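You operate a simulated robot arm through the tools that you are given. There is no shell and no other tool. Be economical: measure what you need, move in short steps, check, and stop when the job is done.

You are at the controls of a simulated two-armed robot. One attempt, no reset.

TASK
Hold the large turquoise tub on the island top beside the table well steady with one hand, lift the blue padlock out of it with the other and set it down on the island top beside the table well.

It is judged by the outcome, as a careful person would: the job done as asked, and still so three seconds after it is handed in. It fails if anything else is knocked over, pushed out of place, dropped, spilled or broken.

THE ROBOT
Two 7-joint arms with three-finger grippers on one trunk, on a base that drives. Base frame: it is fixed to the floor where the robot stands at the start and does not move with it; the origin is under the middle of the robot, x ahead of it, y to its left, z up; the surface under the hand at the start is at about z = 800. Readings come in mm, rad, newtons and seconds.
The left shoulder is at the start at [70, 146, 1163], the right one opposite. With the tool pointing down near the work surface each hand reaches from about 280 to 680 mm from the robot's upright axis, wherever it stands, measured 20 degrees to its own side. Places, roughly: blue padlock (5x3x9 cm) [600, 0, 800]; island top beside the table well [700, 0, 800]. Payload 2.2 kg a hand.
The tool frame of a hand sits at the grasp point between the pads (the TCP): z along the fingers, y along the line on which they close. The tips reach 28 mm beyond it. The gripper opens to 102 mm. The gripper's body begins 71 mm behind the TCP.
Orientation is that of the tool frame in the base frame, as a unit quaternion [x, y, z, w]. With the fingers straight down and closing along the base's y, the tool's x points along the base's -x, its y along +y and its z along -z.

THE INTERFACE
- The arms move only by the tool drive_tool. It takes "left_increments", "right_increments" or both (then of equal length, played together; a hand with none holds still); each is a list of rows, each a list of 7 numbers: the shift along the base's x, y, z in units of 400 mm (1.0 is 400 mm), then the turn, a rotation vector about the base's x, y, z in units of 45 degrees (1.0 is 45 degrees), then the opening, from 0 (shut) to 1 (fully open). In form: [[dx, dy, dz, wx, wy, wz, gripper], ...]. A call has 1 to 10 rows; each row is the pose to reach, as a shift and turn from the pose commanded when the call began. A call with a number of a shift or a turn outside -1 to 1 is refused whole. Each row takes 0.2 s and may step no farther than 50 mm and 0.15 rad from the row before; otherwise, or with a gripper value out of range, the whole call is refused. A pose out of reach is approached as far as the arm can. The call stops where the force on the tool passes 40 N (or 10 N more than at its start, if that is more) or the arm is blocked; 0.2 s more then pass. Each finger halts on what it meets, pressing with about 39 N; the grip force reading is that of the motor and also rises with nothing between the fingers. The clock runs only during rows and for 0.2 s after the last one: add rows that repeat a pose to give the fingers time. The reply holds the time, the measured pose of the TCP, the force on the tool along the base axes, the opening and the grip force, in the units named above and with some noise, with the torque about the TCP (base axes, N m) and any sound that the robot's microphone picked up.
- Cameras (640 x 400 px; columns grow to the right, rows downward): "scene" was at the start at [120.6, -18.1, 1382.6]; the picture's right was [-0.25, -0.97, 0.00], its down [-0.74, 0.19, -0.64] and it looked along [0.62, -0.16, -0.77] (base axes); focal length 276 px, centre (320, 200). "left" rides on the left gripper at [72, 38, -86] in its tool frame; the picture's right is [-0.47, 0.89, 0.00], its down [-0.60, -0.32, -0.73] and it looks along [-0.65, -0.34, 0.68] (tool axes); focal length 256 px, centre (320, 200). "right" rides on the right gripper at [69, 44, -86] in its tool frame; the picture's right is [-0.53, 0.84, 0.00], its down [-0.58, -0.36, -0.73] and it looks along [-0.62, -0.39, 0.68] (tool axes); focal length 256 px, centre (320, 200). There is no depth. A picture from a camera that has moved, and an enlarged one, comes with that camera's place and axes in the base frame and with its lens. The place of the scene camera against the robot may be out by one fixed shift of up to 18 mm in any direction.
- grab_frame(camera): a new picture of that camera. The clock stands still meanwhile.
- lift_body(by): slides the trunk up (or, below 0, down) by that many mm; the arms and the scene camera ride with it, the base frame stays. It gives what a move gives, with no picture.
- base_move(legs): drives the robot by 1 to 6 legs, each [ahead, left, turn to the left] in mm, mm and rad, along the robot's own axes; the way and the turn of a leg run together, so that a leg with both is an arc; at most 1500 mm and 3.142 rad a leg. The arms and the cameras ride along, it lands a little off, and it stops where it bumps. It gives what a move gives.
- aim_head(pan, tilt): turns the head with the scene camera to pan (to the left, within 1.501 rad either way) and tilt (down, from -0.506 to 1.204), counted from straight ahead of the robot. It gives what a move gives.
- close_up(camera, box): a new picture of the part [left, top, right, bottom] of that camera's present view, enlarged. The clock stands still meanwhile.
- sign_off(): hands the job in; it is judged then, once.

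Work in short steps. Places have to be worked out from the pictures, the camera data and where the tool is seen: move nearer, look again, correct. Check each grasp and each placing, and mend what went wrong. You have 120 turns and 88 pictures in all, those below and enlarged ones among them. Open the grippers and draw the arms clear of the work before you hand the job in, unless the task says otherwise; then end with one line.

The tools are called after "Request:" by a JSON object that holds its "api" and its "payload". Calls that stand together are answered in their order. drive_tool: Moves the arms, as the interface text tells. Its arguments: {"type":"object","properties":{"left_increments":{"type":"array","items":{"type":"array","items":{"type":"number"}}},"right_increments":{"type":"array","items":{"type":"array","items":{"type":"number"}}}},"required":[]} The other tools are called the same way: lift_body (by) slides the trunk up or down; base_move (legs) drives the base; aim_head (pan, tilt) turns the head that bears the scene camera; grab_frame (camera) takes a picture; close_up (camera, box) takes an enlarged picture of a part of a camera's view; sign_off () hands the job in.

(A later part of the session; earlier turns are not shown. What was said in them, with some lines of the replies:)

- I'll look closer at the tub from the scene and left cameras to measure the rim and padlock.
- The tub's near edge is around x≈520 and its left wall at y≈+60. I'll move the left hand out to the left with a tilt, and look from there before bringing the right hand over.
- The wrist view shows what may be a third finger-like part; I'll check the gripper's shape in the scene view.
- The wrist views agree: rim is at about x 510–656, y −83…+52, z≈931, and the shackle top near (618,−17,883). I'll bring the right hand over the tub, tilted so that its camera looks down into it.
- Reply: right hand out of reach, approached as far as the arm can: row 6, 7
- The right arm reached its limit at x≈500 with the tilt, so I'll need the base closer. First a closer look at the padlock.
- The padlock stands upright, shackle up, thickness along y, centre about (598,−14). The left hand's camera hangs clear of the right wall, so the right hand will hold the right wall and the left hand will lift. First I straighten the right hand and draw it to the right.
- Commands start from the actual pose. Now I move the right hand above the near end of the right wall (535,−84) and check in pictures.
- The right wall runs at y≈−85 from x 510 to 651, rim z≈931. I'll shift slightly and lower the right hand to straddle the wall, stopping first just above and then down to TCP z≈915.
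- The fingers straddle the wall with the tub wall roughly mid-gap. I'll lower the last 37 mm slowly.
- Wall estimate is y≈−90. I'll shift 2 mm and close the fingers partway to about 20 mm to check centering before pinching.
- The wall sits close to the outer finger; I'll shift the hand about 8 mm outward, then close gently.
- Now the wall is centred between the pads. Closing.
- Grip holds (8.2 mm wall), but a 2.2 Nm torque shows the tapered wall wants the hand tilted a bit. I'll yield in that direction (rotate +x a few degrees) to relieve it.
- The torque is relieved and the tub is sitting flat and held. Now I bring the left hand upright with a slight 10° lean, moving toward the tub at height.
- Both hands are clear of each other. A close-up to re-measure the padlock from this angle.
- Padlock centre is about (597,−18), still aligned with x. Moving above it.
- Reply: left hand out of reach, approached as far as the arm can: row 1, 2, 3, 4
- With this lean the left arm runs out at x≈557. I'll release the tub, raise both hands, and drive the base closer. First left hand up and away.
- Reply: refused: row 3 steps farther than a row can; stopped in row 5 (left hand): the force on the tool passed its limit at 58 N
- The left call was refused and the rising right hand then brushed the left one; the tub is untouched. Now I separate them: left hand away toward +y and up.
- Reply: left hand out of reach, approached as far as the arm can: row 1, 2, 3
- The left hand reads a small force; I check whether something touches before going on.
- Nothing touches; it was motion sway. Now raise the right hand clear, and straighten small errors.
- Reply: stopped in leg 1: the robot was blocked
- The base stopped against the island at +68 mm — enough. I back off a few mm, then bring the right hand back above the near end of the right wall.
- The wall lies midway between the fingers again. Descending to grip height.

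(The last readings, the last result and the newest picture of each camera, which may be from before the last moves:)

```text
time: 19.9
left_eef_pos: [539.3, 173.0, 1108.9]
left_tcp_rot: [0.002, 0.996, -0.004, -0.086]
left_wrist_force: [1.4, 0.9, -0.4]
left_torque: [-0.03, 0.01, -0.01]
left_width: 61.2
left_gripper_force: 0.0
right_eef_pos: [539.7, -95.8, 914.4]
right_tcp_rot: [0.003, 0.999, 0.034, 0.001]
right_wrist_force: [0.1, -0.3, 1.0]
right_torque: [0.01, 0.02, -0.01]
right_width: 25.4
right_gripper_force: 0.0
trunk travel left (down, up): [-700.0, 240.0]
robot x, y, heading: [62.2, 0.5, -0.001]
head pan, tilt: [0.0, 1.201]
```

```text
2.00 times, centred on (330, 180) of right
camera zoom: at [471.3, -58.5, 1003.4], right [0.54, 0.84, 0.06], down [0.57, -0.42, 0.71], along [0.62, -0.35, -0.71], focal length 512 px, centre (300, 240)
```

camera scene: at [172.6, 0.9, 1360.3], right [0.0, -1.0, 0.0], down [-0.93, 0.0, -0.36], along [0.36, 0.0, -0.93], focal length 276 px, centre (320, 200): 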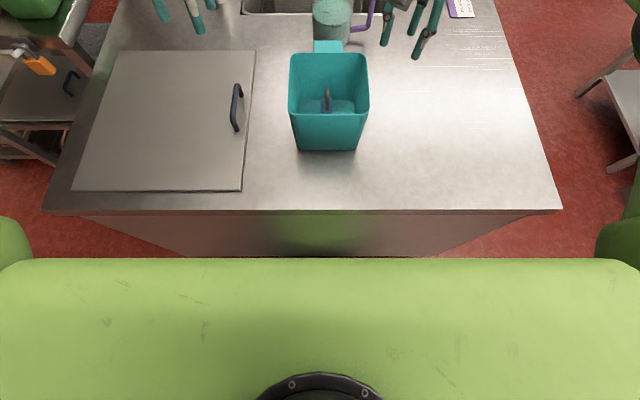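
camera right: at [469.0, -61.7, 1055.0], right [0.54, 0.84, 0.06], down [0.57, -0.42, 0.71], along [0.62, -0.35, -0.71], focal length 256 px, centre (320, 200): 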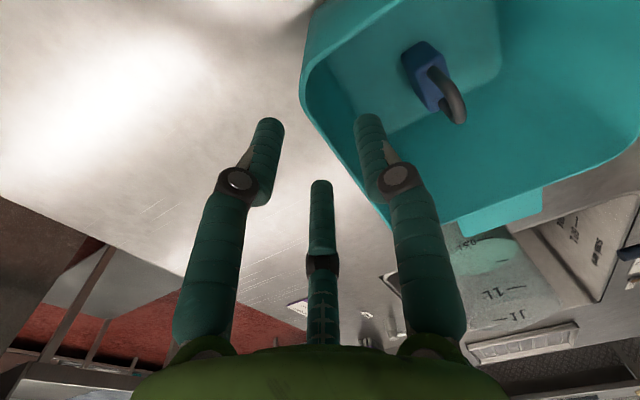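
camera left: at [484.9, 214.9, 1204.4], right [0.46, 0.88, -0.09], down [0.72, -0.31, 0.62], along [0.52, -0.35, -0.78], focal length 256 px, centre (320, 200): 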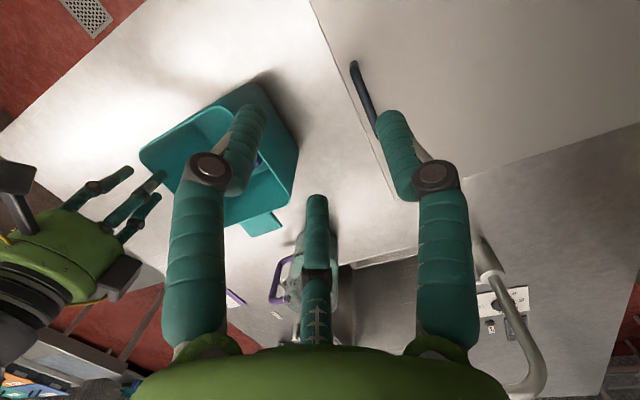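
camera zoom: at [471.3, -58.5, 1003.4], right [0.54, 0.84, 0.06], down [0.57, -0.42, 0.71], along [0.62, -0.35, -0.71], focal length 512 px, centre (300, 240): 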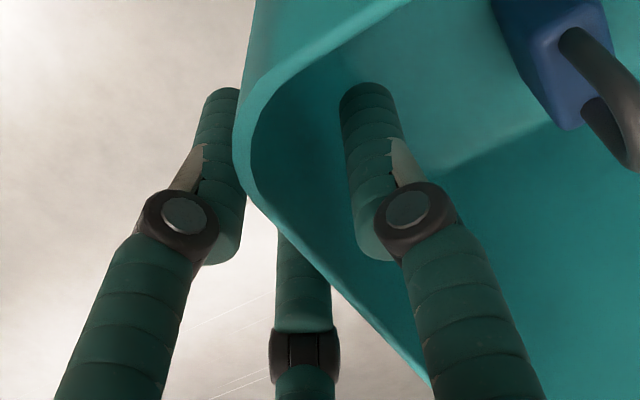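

Shift 5 mm outward to centre, then close.

Request:
{"api": "drive_tool", "payload": {"right_increments": [[0, -0.012, 0, 0, 0, 0, 0.25], [0, -0.012, 0, 0, 0, 0, 0.15], [0, -0.012, 0, 0, 0, 0, 0.08], [0, -0.012, 0, 0, 0, 0, 0.0], [0, -0.012, 0, 0, 0, 0, 0.0]]}}

Request:
{"api": "close_up", "payload": {"camera": "scene", "box": [240, 20, 440, 170]}}

```text
time: 21.1
left_eef_pos: [538.9, 175.2, 1108.7]
left_tcp_rot: [0.002, 0.996, -0.004, -0.085]
left_wrist_force: [-0.3, -0.1, -0.5]
left_torque: [-0.02, 0.03, 0.0]
left_width: 61.3
left_gripper_force: 0.1
right_eef_pos: [539.3, -102.2, 914.4]
right_tcp_rot: [0.003, 0.999, 0.034, 0.002]
right_wrist_force: [0.4, -0.1, -0.3]
right_torque: [-0.19, -0.06, 0.01]
right_width: 7.3
right_gripper_force: 35.0
trunk travel left (down, up): [-700.0, 240.0]
robot x, y, heading: [58.4, -0.8, -0.001]
head pan, tilt: [0.0, 1.201]
```

```text
2.67 times, centred on (340, 95) of scene
camera zoom: at [160.6, 0.9, 1360.9], right [0.0, -1.0, 0.0], down [-0.93, 0.0, -0.36], along [0.36, 0.0, -0.93], focal length 735 px, centre (267, 480)
```

zoom: 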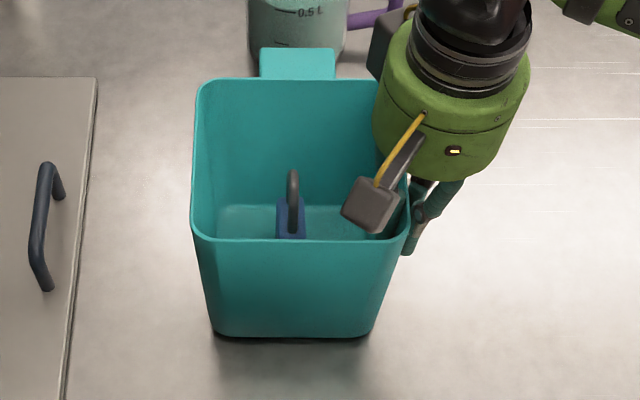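

Tub is held with a low torque. Now the left hand over the padlock at (597,−18), staying at z≈1020.

Request:
{"api": "drive_tool", "payload": {"left_increments": [[0.03, -0.09, -0.03, 0, 0, 0, 0.6], [0.06, -0.18, -0.06, 0, 0, 0, 0.6], [0.09, -0.27, -0.1, 0, 0, 0, 0.6], [0.12, -0.36, -0.14, 0, 0, 0, 0.6], [0.145, -0.44, -0.18, 0, 0, 0, 0.6], [0.145, -0.483, -0.22, 0, 0, 0, 0.6], [0.145, -0.483, -0.22, 0, 0, 0, 0.6]]}}

Request:
{"api": "grab_frame", "payload": {"camera": "left"}}

Request:
{"api": "close_up", "payload": {"camera": "scene", "box": [240, 0, 440, 170]}}

```text
time: 22.6
left_eef_pos: [599.3, -16.9, 1017.6]
left_tcp_rot: [0.002, 0.996, -0.004, -0.086]
left_wrist_force: [0.1, 0.5, 0.5]
left_torque: [-0.02, 0.01, 0.01]
left_width: 61.3
left_gripper_force: 0.0
right_eef_pos: [540.0, -102.5, 915.3]
right_tcp_rot: [0.003, 0.999, 0.033, 0.002]
right_wrist_force: [0.8, -0.3, 1.0]
right_torque: [-0.17, -0.02, -0.01]
right_width: 7.3
right_gripper_force: 35.6
trunk travel left (down, up): [-700.0, 240.0]
robot x, y, heading: [60.0, -2.0, -0.001]
head pan, tilt: [0.0, 1.201]
```

```text
50 pictures are left
camera left: at [543.9, 23.2, 1114.8], right [0.46, 0.88, -0.09], down [0.72, -0.31, 0.62], along [0.52, -0.35, -0.78], focal length 256 px, centre (320, 200)
```

left: 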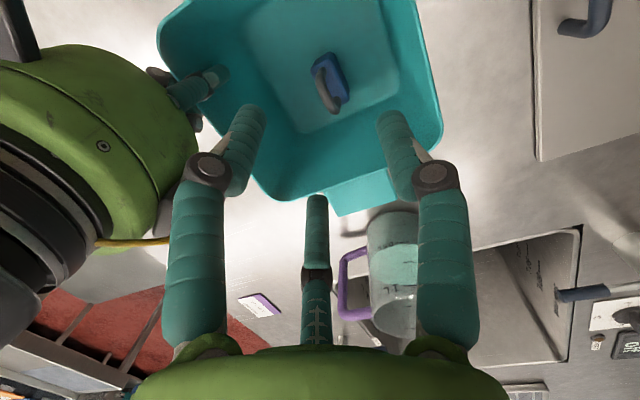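

```text
2.35 times, centred on (340, 85) of scene
camera zoom: at [160.7, 1.0, 1360.9], right [0.0, -1.0, 0.0], down [-0.93, 0.0, -0.36], along [0.36, 0.0, -0.93], focal length 648 px, centre (273, 471)
```

zoom: 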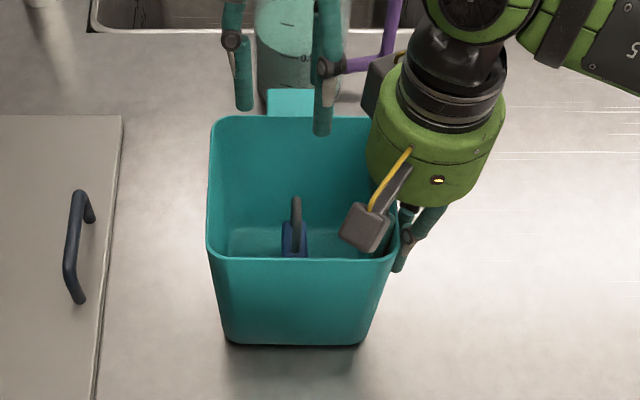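

Padlock centre refined to (596,−22), yaw ≈0. Descend to z≈920 (tips just above the shackle) and check.

Request:
{"api": "drive_tool", "payload": {"left_increments": [[-0.008, -0.012, -0.08, 0, 0, 0, 0.6], [-0.008, -0.012, -0.16, 0, 0, 0, 0.6], [-0.008, -0.012, -0.24, 0, 0, 0, 0.6], [-0.008, -0.012, -0.24, 0, 0, 0, 0.6]]}}

Request:
{"api": "close_up", "payload": {"camera": "left", "box": [220, 30, 420, 230]}}

Request:
{"api": "close_up", "payload": {"camera": "scene", "box": [240, 0, 440, 170]}}

```text
time: 23.6
left_eef_pos: [596.1, -24.3, 922.6]
left_tcp_rot: [0.002, 0.996, -0.005, -0.085]
left_wrist_force: [0.3, 0.5, 0.3]
left_torque: [0.0, -0.02, 0.0]
left_width: 61.4
left_gripper_force: 0.1
right_eef_pos: [539.1, -102.2, 916.2]
right_tcp_rot: [0.004, 0.999, 0.034, 0.003]
right_wrist_force: [0.5, 0.1, -0.5]
right_torque: [-0.2, 0.02, 0.01]
right_width: 7.3
right_gripper_force: 35.3
trunk travel left (down, up): [-700.0, 240.0]
robot x, y, heading: [58.9, -1.1, -0.003]
head pan, tilt: [0.0, 1.201]
```

```text
2.00 times, centred on (320, 130) of left
camera zoom: at [541.4, 16.2, 1018.3], right [0.46, 0.88, -0.09], down [0.72, -0.31, 0.62], along [0.52, -0.35, -0.78], focal length 512 px, centre (320, 340)
```

zoom: 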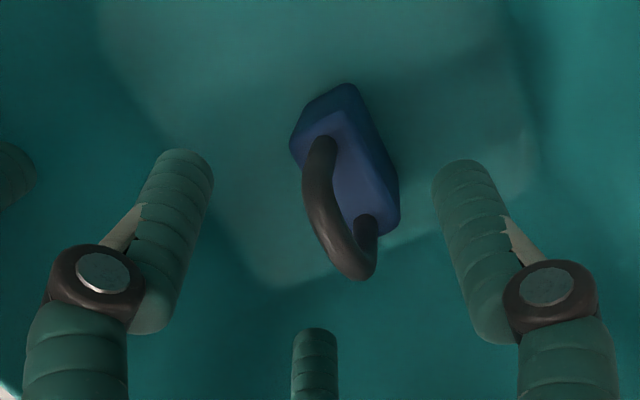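

```text
2.35 times, centred on (340, 85) of scene
camera zoom: at [160.7, 0.8, 1360.8], right [0.0, -1.0, 0.0], down [-0.93, 0.0, -0.36], along [0.36, 0.0, -0.93], focal length 648 px, centre (273, 471)
```

zoom: 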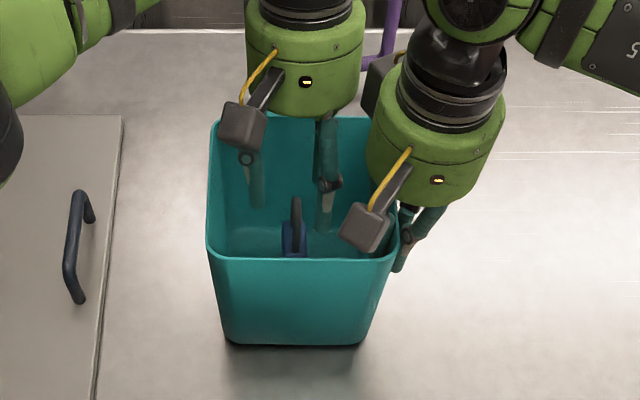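

Well centred: padlock between the fingers. Descend to TCP z≈863.

Request:
{"api": "drive_tool", "payload": {"left_increments": [[0, 0.006, -0.05, 0, 0, 0, 0.6], [0, 0.006, -0.1, 0, 0, 0, 0.6], [0, 0.006, -0.148, 0, 0, 0, 0.6], [0, 0.006, -0.148, 0, 0, 0, 0.6]]}}

Request:
{"api": "close_up", "payload": {"camera": "left", "box": [220, 30, 420, 230]}}

Request:
{"api": "close_up", "payload": {"camera": "scene", "box": [240, 0, 440, 170]}}

```text
time: 24.6
left_eef_pos: [595.6, -22.2, 863.3]
left_tcp_rot: [0.002, 0.996, -0.004, -0.085]
left_wrist_force: [-0.2, 0.5, 0.3]
left_torque: [0.0, 0.04, 0.0]
left_width: 61.3
left_gripper_force: 0.1
right_eef_pos: [539.8, -103.5, 915.6]
right_tcp_rot: [0.004, 0.999, 0.033, 0.002]
right_wrist_force: [1.2, -0.1, -0.5]
right_torque: [-0.19, 0.06, 0.01]
right_width: 7.1
right_gripper_force: 35.2
trunk travel left (down, up): [-700.0, 240.0]
robot x, y, heading: [54.7, 0.2, -0.001]
head pan, tilt: [0.0, 1.201]
```

```text
2.00 times, centred on (320, 130) of left
camera zoom: at [540.8, 19.7, 961.2], right [0.46, 0.88, -0.09], down [0.72, -0.31, 0.62], along [0.52, -0.35, -0.78], focal length 512 px, centre (320, 340)
```

zoom: 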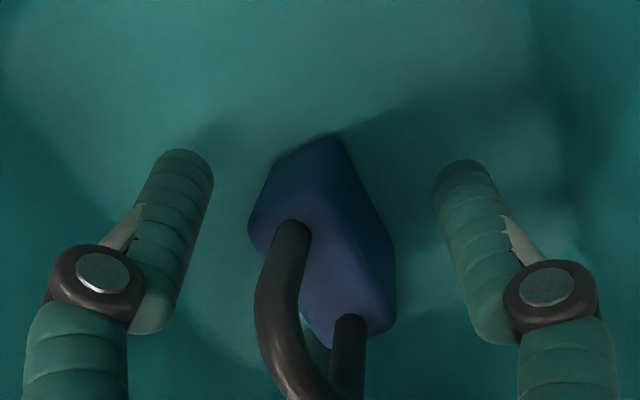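

```text
2.35 times, centred on (340, 85) of scene
camera zoom: at [160.8, 0.7, 1360.8], right [0.0, -1.0, 0.0], down [-0.93, 0.0, -0.36], along [0.36, 0.0, -0.93], focal length 648 px, centre (273, 471)
```

zoom: 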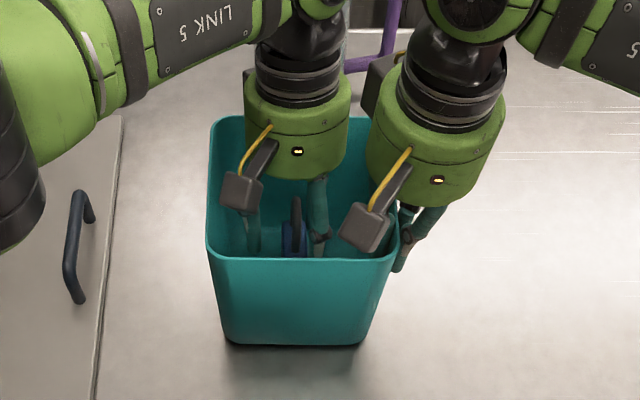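

The padlock body is centred between the pads. I lower 7 mm more for a fuller bite and close.

Request:
{"api": "drive_tool", "payload": {"left_increments": [[0, 0, -0.018, 0, 0, 0, 0.6], [0, 0, -0.018, 0, 0, 0, 0.45], [0, 0, -0.018, 0, 0, 0, 0.35], [0, 0, -0.018, 0, 0, 0, 0.25], [0, 0, -0.018, 0, 0, 0, 0.1], [0, 0, -0.018, 0, 0, 0, 0.0], [0, 0, -0.018, 0, 0, 0, 0.0]]}}

Request:
{"api": "close_up", "payload": {"camera": "left", "box": [220, 30, 420, 230]}}

```text
time: 26.2
left_eef_pos: [594.5, -20.7, 860.6]
left_tcp_rot: [0.002, 0.997, -0.005, -0.081]
left_wrist_force: [-1.9, -3.2, 32.0]
left_torque: [1.33, -1.23, -0.11]
left_width: 34.8
left_gripper_force: 38.8
right_eef_pos: [538.4, -102.6, 915.9]
right_tcp_rot: [0.003, 0.999, 0.033, 0.003]
right_wrist_force: [5.6, 4.7, -15.4]
right_torque: [-0.99, 0.6, -0.15]
right_width: 7.4
right_gripper_force: 35.6
trunk travel left (down, up): [-700.0, 240.0]
robot x, y, heading: [61.7, 1.6, -0.002]
head pan, tilt: [0.0, 1.201]
```

```text
2.00 times, centred on (320, 130) of left
camera zoom: at [540.2, 19.7, 957.3], right [0.46, 0.88, -0.09], down [0.71, -0.31, 0.63], along [0.53, -0.35, -0.78], focal length 512 px, centre (320, 340)
```

zoom: 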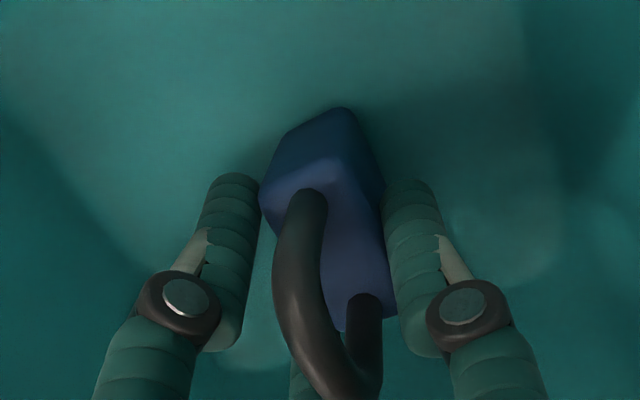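

Gripped (34.8 mm), but the hand bears about 30 N down on something. I lift straight up a little at once to relieve it.

Request:
{"api": "drive_tool", "payload": {"left_increments": [[0, 0, 0.015, 0, 0, 0, 0], [0, 0, 0.03, 0, 0, 0, 0], [0, 0, 0.03, 0, 0, 0, 0]]}}

Request:
{"api": "close_up", "payload": {"camera": "left", "box": [220, 30, 420, 230]}}

Request:
{"api": "close_up", "payload": {"camera": "scene", "box": [240, 0, 440, 170]}}

```text
time: 27.1
left_eef_pos: [593.8, -19.9, 868.3]
left_tcp_rot: [0.001, 0.996, -0.004, -0.086]
left_wrist_force: [-0.8, -0.2, -1.5]
left_torque: [-0.02, -0.02, 0.0]
left_width: 34.8
left_gripper_force: 39.1
right_eef_pos: [540.3, -101.9, 915.9]
right_tcp_rot: [0.004, 0.999, 0.035, 0.002]
right_wrist_force: [-0.3, -0.3, -1.6]
right_torque: [-0.11, 0.09, -0.02]
right_width: 7.4
right_gripper_force: 35.4
trunk travel left (down, up): [-700.0, 240.0]
robot x, y, heading: [57.5, -0.3, -0.001]
head pan, tilt: [0.0, 1.201]
```

```text
2.00 times, centred on (320, 130) of left
camera zoom: at [539.6, 19.9, 965.1], right [0.46, 0.88, -0.09], down [0.72, -0.31, 0.62], along [0.52, -0.35, -0.78], focal length 512 px, centre (320, 340)
```

zoom: 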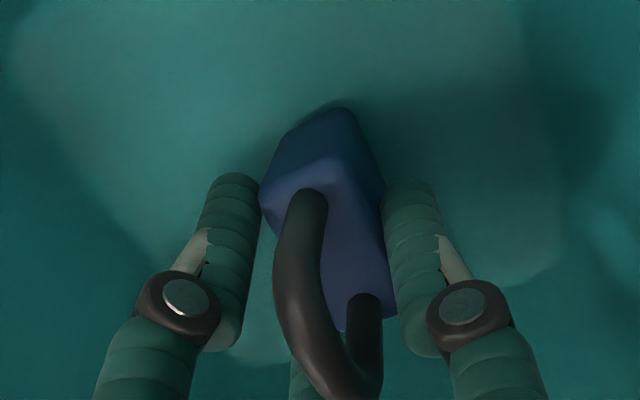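

```text
2.35 times, centred on (340, 85) of scene
camera zoom: at [160.8, 0.5, 1360.8], right [0.0, -1.0, 0.0], down [-0.93, 0.0, -0.36], along [0.36, 0.0, -0.93], focal length 648 px, centre (273, 471)
```

zoom: 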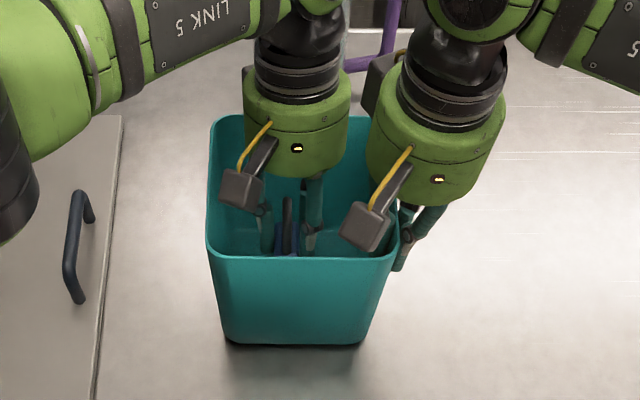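

The padlock moves with the hand and forces are clean. Lift straight up to z≈1045.

Request:
{"api": "drive_tool", "payload": {"left_increments": [[0, 0, 0.05, 0, 0, 0, 0], [0, 0, 0.1, 0, 0, 0, 0], [0, 0, 0.15, 0, 0, 0, 0], [0, 0, 0.2, 0, 0, 0, 0], [0, 0, 0.26, 0, 0, 0, 0], [0, 0, 0.32, 0, 0, 0, 0], [0, 0, 0.38, 0, 0, 0, 0], [0, 0, 0.44, 0, 0, 0, 0], [0, 0, 0.44, 0, 0, 0, 0]]}}

Request:
{"api": "grab_frame", "payload": {"camera": "left"}}

Request:
{"api": "grab_frame", "payload": {"camera": "scene"}}

```text
time: 29.1
left_eef_pos: [596.1, -21.3, 1043.8]
left_tcp_rot: [0.002, 0.996, -0.005, -0.085]
left_wrist_force: [-0.1, 0.3, -1.3]
left_torque: [-0.02, -0.02, -0.01]
left_width: 34.7
left_gripper_force: 39.4
right_eef_pos: [539.7, -101.7, 915.4]
right_tcp_rot: [0.003, 0.999, 0.034, 0.002]
right_wrist_force: [-0.9, 0.9, 1.9]
right_torque: [-0.13, -0.25, -0.03]
right_width: 7.2
right_gripper_force: 35.4
trunk travel left (down, up): [-700.0, 240.0]
robot x, y, heading: [57.2, -2.0, -0.0]
head pan, tilt: [0.0, 1.201]
```

```text
41 pictures are left
camera left: at [541.4, 20.1, 1141.4], right [0.46, 0.88, -0.09], down [0.72, -0.31, 0.62], along [0.52, -0.35, -0.78], focal length 256 px, centre (320, 200)
```

left: 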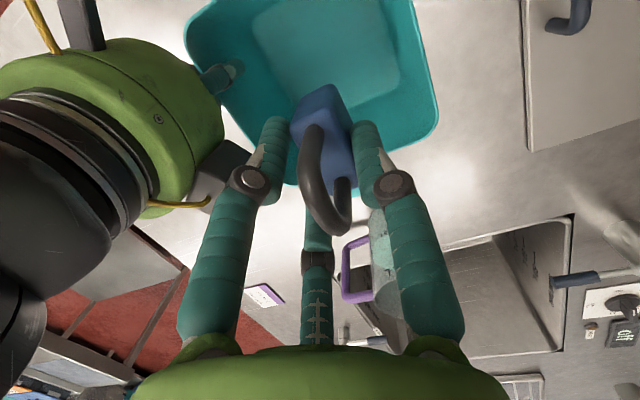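

```text
40 pictures are left
camera scene: at [160.3, 0.8, 1360.9], right [0.0, -1.0, 0.0], down [-0.93, 0.0, -0.36], along [0.36, 0.0, -0.93], focal length 276 px, centre (320, 200)
```

scene: 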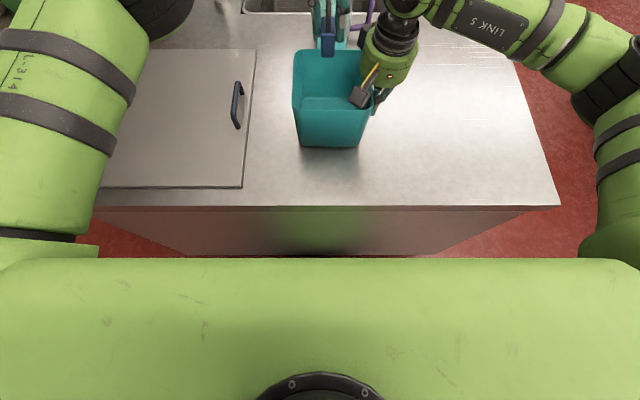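

The padlock is out and firmly held; the tub stayed put. Clear spot: between the tub (y≈57) and the cover edge (y≈175); I carry it to (530, 117) at height.

Request:
{"api": "drive_tool", "payload": {"left_increments": [[-0.03, 0.06, 0, 0, 0, 0, 0], [-0.06, 0.12, 0, 0, 0, 0, 0], [-0.09, 0.18, 0, 0, 0, 0, 0], [-0.12, 0.24, 0, 0, 0, 0, 0], [-0.15, 0.3, 0, 0, 0, 0, 0], [-0.165, 0.347, 0, 0, 0, 0, 0], [-0.165, 0.347, 0, 0, 0, 0, 0]]}}

Request:
{"api": "grab_frame", "payload": {"camera": "left"}}

Request:
{"api": "grab_frame", "payload": {"camera": "scene"}}

```text
time: 30.6
left_eef_pos: [528.1, 118.6, 1044.6]
left_tcp_rot: [0.002, 0.996, -0.004, -0.085]
left_wrist_force: [-0.5, 0.0, -0.8]
left_torque: [-0.01, 0.01, 0.02]
left_width: 35.1
left_gripper_force: 38.4
right_eef_pos: [539.4, -102.2, 915.5]
right_tcp_rot: [0.002, 0.999, 0.034, 0.002]
right_wrist_force: [0.0, 0.3, 0.9]
right_torque: [-0.1, -0.12, 0.05]
right_width: 7.3
right_gripper_force: 35.4
trunk travel left (down, up): [-700.0, 240.0]
robot x, y, heading: [54.1, -1.7, -0.007]
head pan, tilt: [0.0, 1.201]
```

```text
39 pictures are left
camera left: at [474.0, 158.1, 1142.2], right [0.46, 0.88, -0.09], down [0.72, -0.31, 0.62], along [0.52, -0.35, -0.78], focal length 256 px, centre (320, 200)
```

left: 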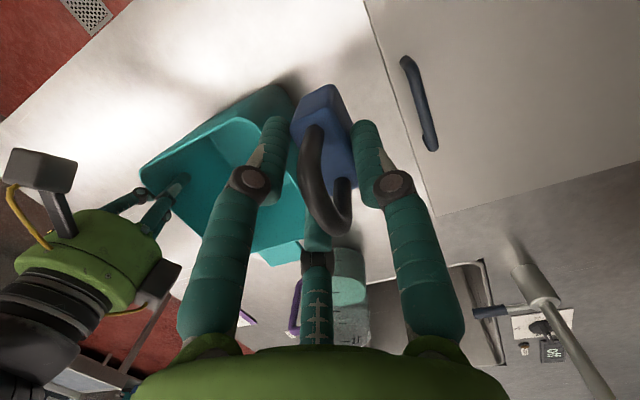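

```text
38 pictures are left
camera scene: at [160.4, 0.3, 1360.9], right [0.0, -1.0, 0.0], down [-0.93, 0.0, -0.36], along [0.36, 0.0, -0.93], focal length 276 px, centre (320, 200)
```

scene: 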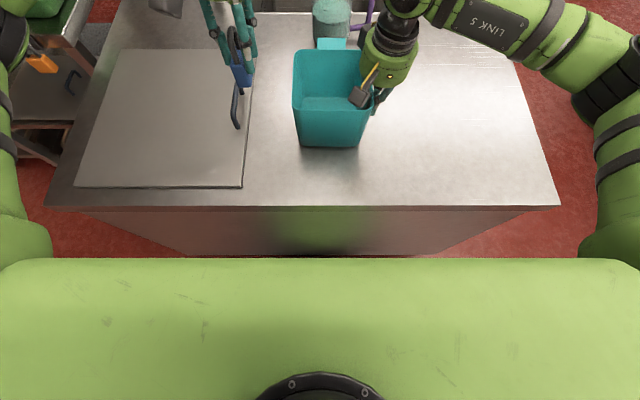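

Lower to z≈900 with a 5 mm shift away from the tub, then look.

Request:
{"api": "drive_tool", "payload": {"left_increments": [[0, 0.012, -0.09, 0, 0, 0, 0], [0, 0.012, -0.18, 0, 0, 0, 0], [0, 0.012, -0.27, 0, 0, 0, 0], [0, 0.012, -0.36, 0, 0, 0, 0], [0, 0.012, -0.36, 0, 0, 0, 0]]}}

Request:
{"api": "grab_frame", "payload": {"camera": "left"}}

Request:
{"api": "close_up", "payload": {"camera": "scene", "box": [200, 10, 400, 170]}}

```text
time: 31.9
left_eef_pos: [528.4, 123.5, 901.3]
left_tcp_rot: [0.003, 0.996, -0.004, -0.086]
left_wrist_force: [-0.4, -0.1, -1.0]
left_torque: [0.0, 0.01, 0.02]
left_width: 34.6
left_gripper_force: 38.7
right_eef_pos: [539.9, -102.5, 916.3]
right_tcp_rot: [0.004, 0.999, 0.034, 0.001]
right_wrist_force: [0.7, -0.3, -1.0]
right_torque: [-0.1, -0.05, 0.03]
right_width: 7.3
right_gripper_force: 34.9
trunk travel left (down, up): [-700.0, 240.0]
robot x, y, heading: [56.6, 1.7, -0.003]
head pan, tilt: [0.0, 1.201]
```

```text
37 pictures are left
camera left: at [472.4, 163.0, 998.7], right [0.46, 0.88, -0.09], down [0.72, -0.31, 0.62], along [0.52, -0.35, -0.78], focal length 256 px, centre (320, 200)
```

left: 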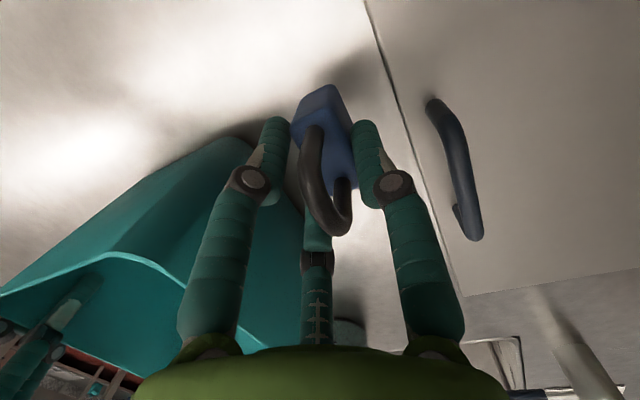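

```text
2.50 times, centred on (300, 90) of scene
camera zoom: at [160.6, 0.6, 1360.9], right [0.0, -1.0, 0.0], down [-0.93, 0.0, -0.36], along [0.36, 0.0, -0.93], focal length 689 px, centre (370, 475)
```

zoom: 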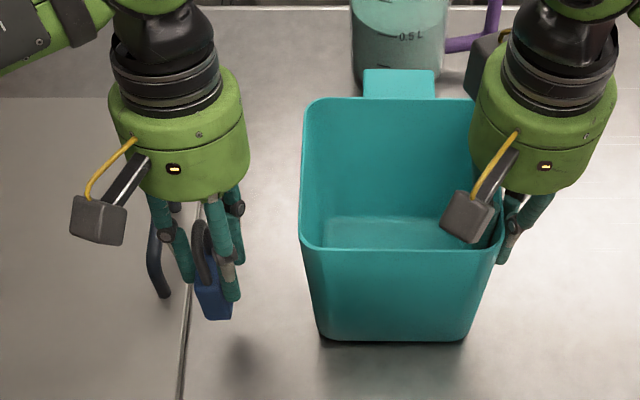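

Good margins on both sides. Lower to z≈866, then feel for contact in small steps.

Request:
{"api": "drive_tool", "payload": {"left_increments": [[0, 0, -0.04, 0, 0, 0, 0], [0, 0, -0.08, 0, 0, 0, 0], [0, 0, -0.09, 0, 0, 0, 0], [0, 0, -0.095, 0, 0, 0, 0], [0, 0, -0.1, 0, 0, 0, 0]]}}

```text
time: 33.0
left_eef_pos: [528.0, 123.4, 859.5]
left_tcp_rot: [0.002, 0.996, -0.004, -0.086]
left_wrist_force: [-0.1, 0.3, -1.1]
left_torque: [0.0, 0.03, 0.01]
left_width: 34.5
left_gripper_force: 38.9
right_eef_pos: [539.4, -102.9, 915.9]
right_tcp_rot: [0.004, 0.999, 0.034, 0.002]
right_wrist_force: [0.0, -0.2, -0.1]
right_torque: [-0.12, -0.05, -0.03]
right_width: 7.2
right_gripper_force: 35.0
trunk travel left (down, up): [-700.0, 240.0]
robot x, y, heading: [54.7, 1.3, -0.001]
head pan, tilt: [0.0, 1.201]
```

No contact yet; continue in 2 mm steps.

Request:
{"api": "drive_tool", "payload": {"left_increments": [[0, 0, -0.005, 0, 0, 0, 0], [0, 0, -0.01, 0, 0, 0, 0], [0, 0, -0.01, 0, 0, 0, 0]]}}

Request:
{"api": "close_up", "payload": {"camera": "scene", "box": [200, 10, 400, 170]}}

```text
time: 33.9
left_eef_pos: [529.0, 122.8, 857.6]
left_tcp_rot: [0.003, 0.996, -0.004, -0.085]
left_wrist_force: [0.1, 1.3, 2.4]
left_torque: [0.07, -0.06, 0.0]
left_width: 34.7
left_gripper_force: 38.7
right_eef_pos: [539.8, -102.9, 915.4]
right_tcp_rot: [0.003, 0.999, 0.034, 0.001]
right_wrist_force: [0.7, -0.3, -1.5]
right_torque: [-0.19, 0.02, -0.02]
right_width: 7.1
right_gripper_force: 35.7
trunk travel left (down, up): [-700.0, 240.0]
robot x, y, heading: [56.9, -3.0, -0.001]
head pan, tilt: [0.0, 1.201]
```

```text
2.50 times, centred on (300, 90) of scene
camera zoom: at [160.4, 0.8, 1360.9], right [0.0, -1.0, 0.0], down [-0.93, 0.0, -0.36], along [0.36, 0.0, -0.93], focal length 689 px, centre (370, 475)
```

zoom: 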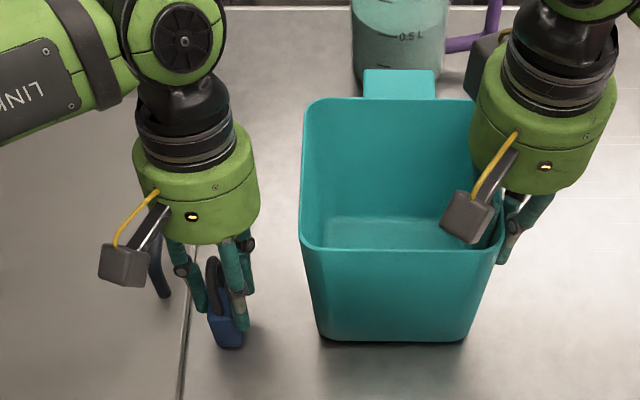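

Contact begins (+2.4 N). One more millimetre or so to seat it.

Request:
{"api": "drive_tool", "payload": {"left_increments": [[0, 0, -0.003, 0, 0, 0, 0], [0, 0, -0.004, 0, 0, 0, 0]]}}

```text
time: 34.5
left_eef_pos: [528.7, 123.1, 856.9]
left_tcp_rot: [0.002, 0.997, -0.004, -0.083]
left_wrist_force: [3.3, 0.2, 8.8]
left_torque: [0.17, -0.36, -0.05]
left_width: 34.9
left_gripper_force: 38.9
right_eef_pos: [539.8, -102.2, 916.5]
right_tcp_rot: [0.004, 0.999, 0.034, 0.002]
right_wrist_force: [0.1, -0.6, -1.8]
right_torque: [-0.13, 0.09, 0.01]
right_width: 7.2
right_gripper_force: 35.4
trunk travel left (down, up): [-700.0, 240.0]
robot x, y, heading: [56.8, -0.7, 0.001]
head pan, tilt: [0.0, 1.201]
```

Seated at 8.8 N. Open the left fingers slowly to release.

Request:
{"api": "drive_tool", "payload": {"left_increments": [[0, 0, 0, 0, 0, 0, 0.36], [0, 0, 0, 0, 0, 0, 0.42], [0, 0, 0, 0, 0, 0, 0.5], [0, 0, 0, 0, 0, 0, 0.55], [0, 0, 0, 0, 0, 0, 0.6]]}}

Request:
{"api": "close_up", "payload": {"camera": "left", "box": [200, 30, 440, 270]}}

Request:
{"api": "close_up", "payload": {"camera": "scene", "box": [200, 10, 400, 170]}}

```text
time: 35.6
left_eef_pos: [528.4, 122.4, 856.2]
left_tcp_rot: [0.002, 0.996, -0.005, -0.086]
left_wrist_force: [-0.3, -0.2, 0.1]
left_torque: [0.02, -0.02, 0.0]
left_width: 61.3
left_gripper_force: 0.1
right_eef_pos: [540.1, -102.9, 916.0]
right_tcp_rot: [0.004, 0.999, 0.034, 0.002]
right_wrist_force: [0.5, 0.0, 0.0]
right_torque: [-0.13, -0.05, -0.01]
right_width: 7.0
right_gripper_force: 34.7
trunk travel left (down, up): [-700.0, 240.0]
robot x, y, heading: [53.1, -2.2, -0.006]
head pan, tilt: [0.0, 1.201]
```

```text
1.67 times, centred on (320, 150) of left
camera zoom: at [473.2, 163.1, 952.6], right [0.46, 0.88, -0.09], down [0.72, -0.31, 0.62], along [0.52, -0.35, -0.78], focal length 427 px, centre (320, 283)
```

zoom: 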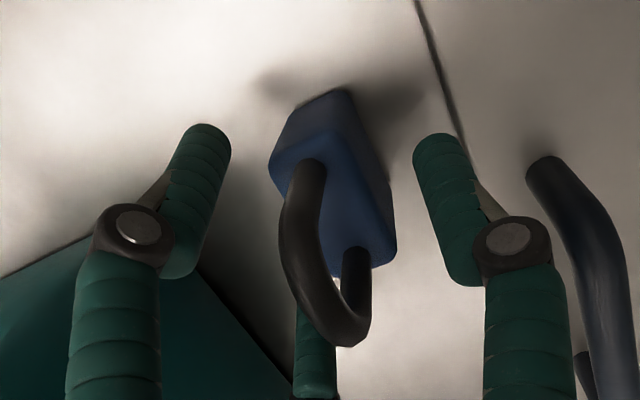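

```text
2.50 times, centred on (300, 90) of scene
camera zoom: at [160.7, 0.7, 1360.9], right [0.0, -1.0, 0.0], down [-0.93, 0.0, -0.36], along [0.36, 0.0, -0.93], focal length 689 px, centre (370, 475)
```

zoom: 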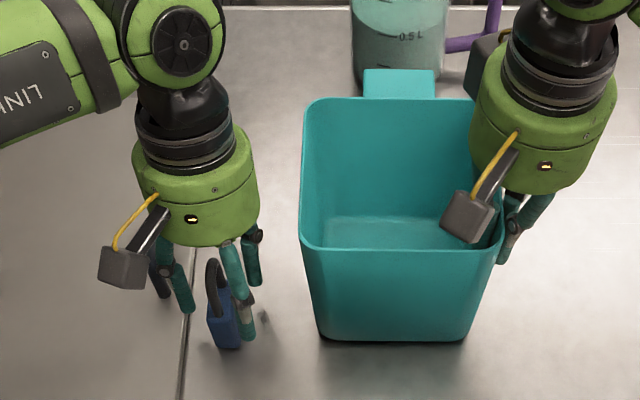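

The padlock stands free. Raise the left hand straight up.

Request:
{"api": "drive_tool", "payload": {"left_increments": [[0, 0, 0.05, 0, 0, 0, 0.6], [0, 0, 0.1, 0, 0, 0, 0.6], [0, 0, 0.17, 0, 0, 0, 0.6], [0, 0, 0.25, 0, 0, 0, 0.6], [0, 0, 0.34, 0, 0, 0, 0.6], [0, 0, 0.43, 0, 0, 0, 0.6], [-0.02, 0.06, 0.5, 0, 0, 0, 0.6], [-0.05, 0.14, 0.55, 0, 0, 0, 0.6], [-0.05, 0.14, 0.55, 0, 0, 0, 0.6]]}}

Request:
{"api": "grab_frame", "payload": {"camera": "scene"}}

```text
time: 37.6
left_eef_pos: [509.0, 175.4, 1073.0]
left_tcp_rot: [0.002, 0.996, -0.004, -0.086]
left_wrist_force: [-0.7, -1.0, 0.7]
left_torque: [0.04, 0.02, -0.03]
left_width: 61.0
left_gripper_force: 0.0
right_eef_pos: [539.8, -102.8, 916.5]
right_tcp_rot: [0.002, 0.999, 0.035, 0.002]
right_wrist_force: [-0.6, 0.2, -0.2]
right_torque: [-0.07, -0.03, 0.06]
right_width: 6.9
right_gripper_force: 35.4
trunk travel left (down, up): [-700.0, 240.0]
robot x, y, heading: [59.7, 2.3, -0.004]
head pan, tilt: [0.0, 1.201]
```

```text
32 pictures are left
camera scene: at [161.1, -0.3, 1360.8], right [0.0, -1.0, 0.0], down [-0.93, 0.0, -0.36], along [0.36, 0.0, -0.93], focal length 276 px, centre (320, 200)
```

scene: 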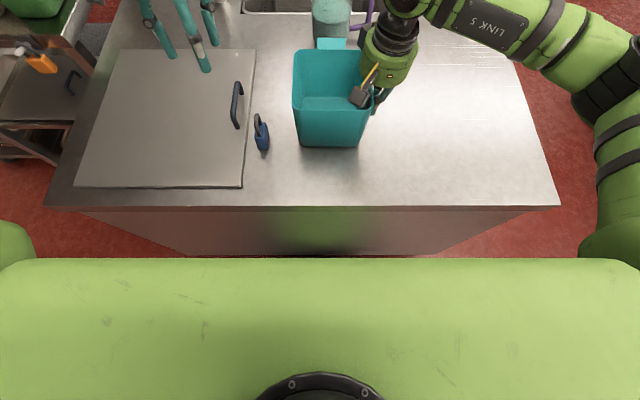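

The padlock stands upright on the top between cover and tub. Now release the tub with small opening and lift the right hand clear.

Request:
{"api": "drive_tool", "payload": {"right_increments": [[0, 0, 0, 0, 0, 0, 0.1], [0, 0, 0, 0, 0, 0, 0.2], [0, 0, 0, 0, 0, 0, 0.28], [0, 0, 0.03, 0, 0, 0, 0.28], [0, 0, 0.08, 0, 0, 0, 0.28], [0, 0, 0.16, 0, 0, 0, 0.28], [0, 0, 0.24, 0, 0, 0, 0.3], [-0.02, -0.06, 0.3, 0, 0, 0, 0.4], [-0.04, -0.14, 0.34, 0, 0, 0, 0.5], [-0.06, -0.22, 0.34, 0, 0, 0, 0.5]]}}

Request:
{"api": "grab_frame", "payload": {"camera": "scene"}}

Request:
{"api": "close_up", "payload": {"camera": "scene", "box": [200, 10, 400, 170]}}

```text
time: 39.9
left_eef_pos: [508.5, 174.8, 1074.3]
left_tcp_rot: [0.002, 0.996, -0.004, -0.086]
left_wrist_force: [0.0, 0.2, 0.5]
left_torque: [0.05, -0.02, -0.02]
left_width: 61.2
left_gripper_force: 0.0
right_eef_pos: [514.6, -192.5, 1053.9]
right_tcp_rot: [0.003, 0.999, 0.035, 0.003]
right_wrist_force: [-0.3, -0.7, -0.2]
right_torque: [0.03, 0.0, 0.0]
right_width: 50.9
right_gripper_force: 0.0
trunk travel left (down, up): [-700.0, 240.0]
robot x, y, heading: [56.2, -0.5, -0.001]
head pan, tilt: [0.0, 1.201]
```

```text
31 pictures are left
camera scene: at [160.0, -0.8, 1360.9], right [0.0, -1.0, 0.0], down [-0.93, 0.0, -0.36], along [0.36, 0.0, -0.93], focal length 276 px, centre (320, 200)
```

scene: 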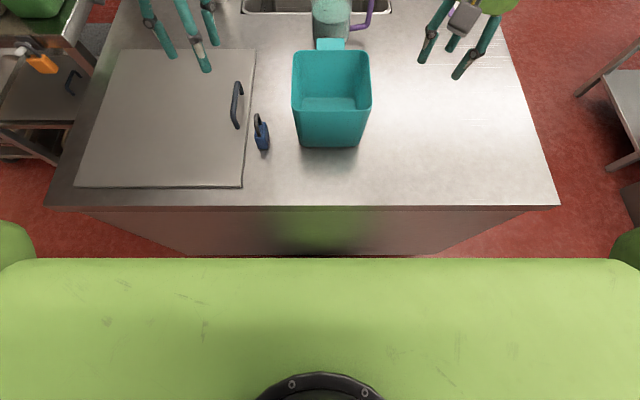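

```text
2.50 times, centred on (300, 90) of scene
camera zoom: at [160.0, -0.8, 1360.9], right [0.0, -1.0, 0.0], down [-0.93, 0.0, -0.36], along [0.36, 0.0, -0.93], focal length 689 px, centre (370, 475)
```

zoom: 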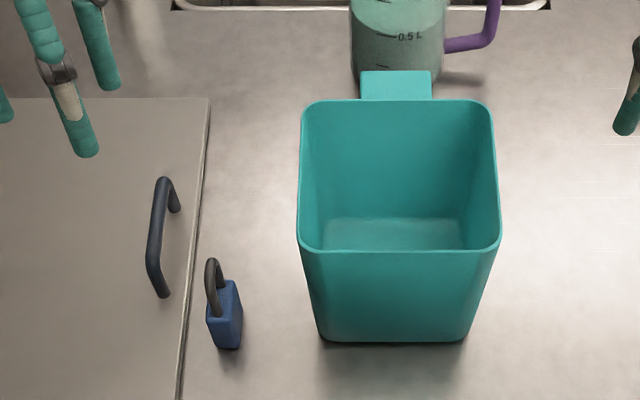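

The tub is upright and in place, the padlock stands on the island top, and both hands are open and clear, so I hand the job in.

Request:
{"api": "sign_off", "payload": {}}

```text
The job is handed in.
```

The right hand held the tub steady while the left hand lifted the blue padlock out. The padlock now stands upright on the island top to the left of the tub, and the tub is still upright in its place. Along the way the two hands brushed each other once and the base stopped lightly against the island, but nothing was knocked over.
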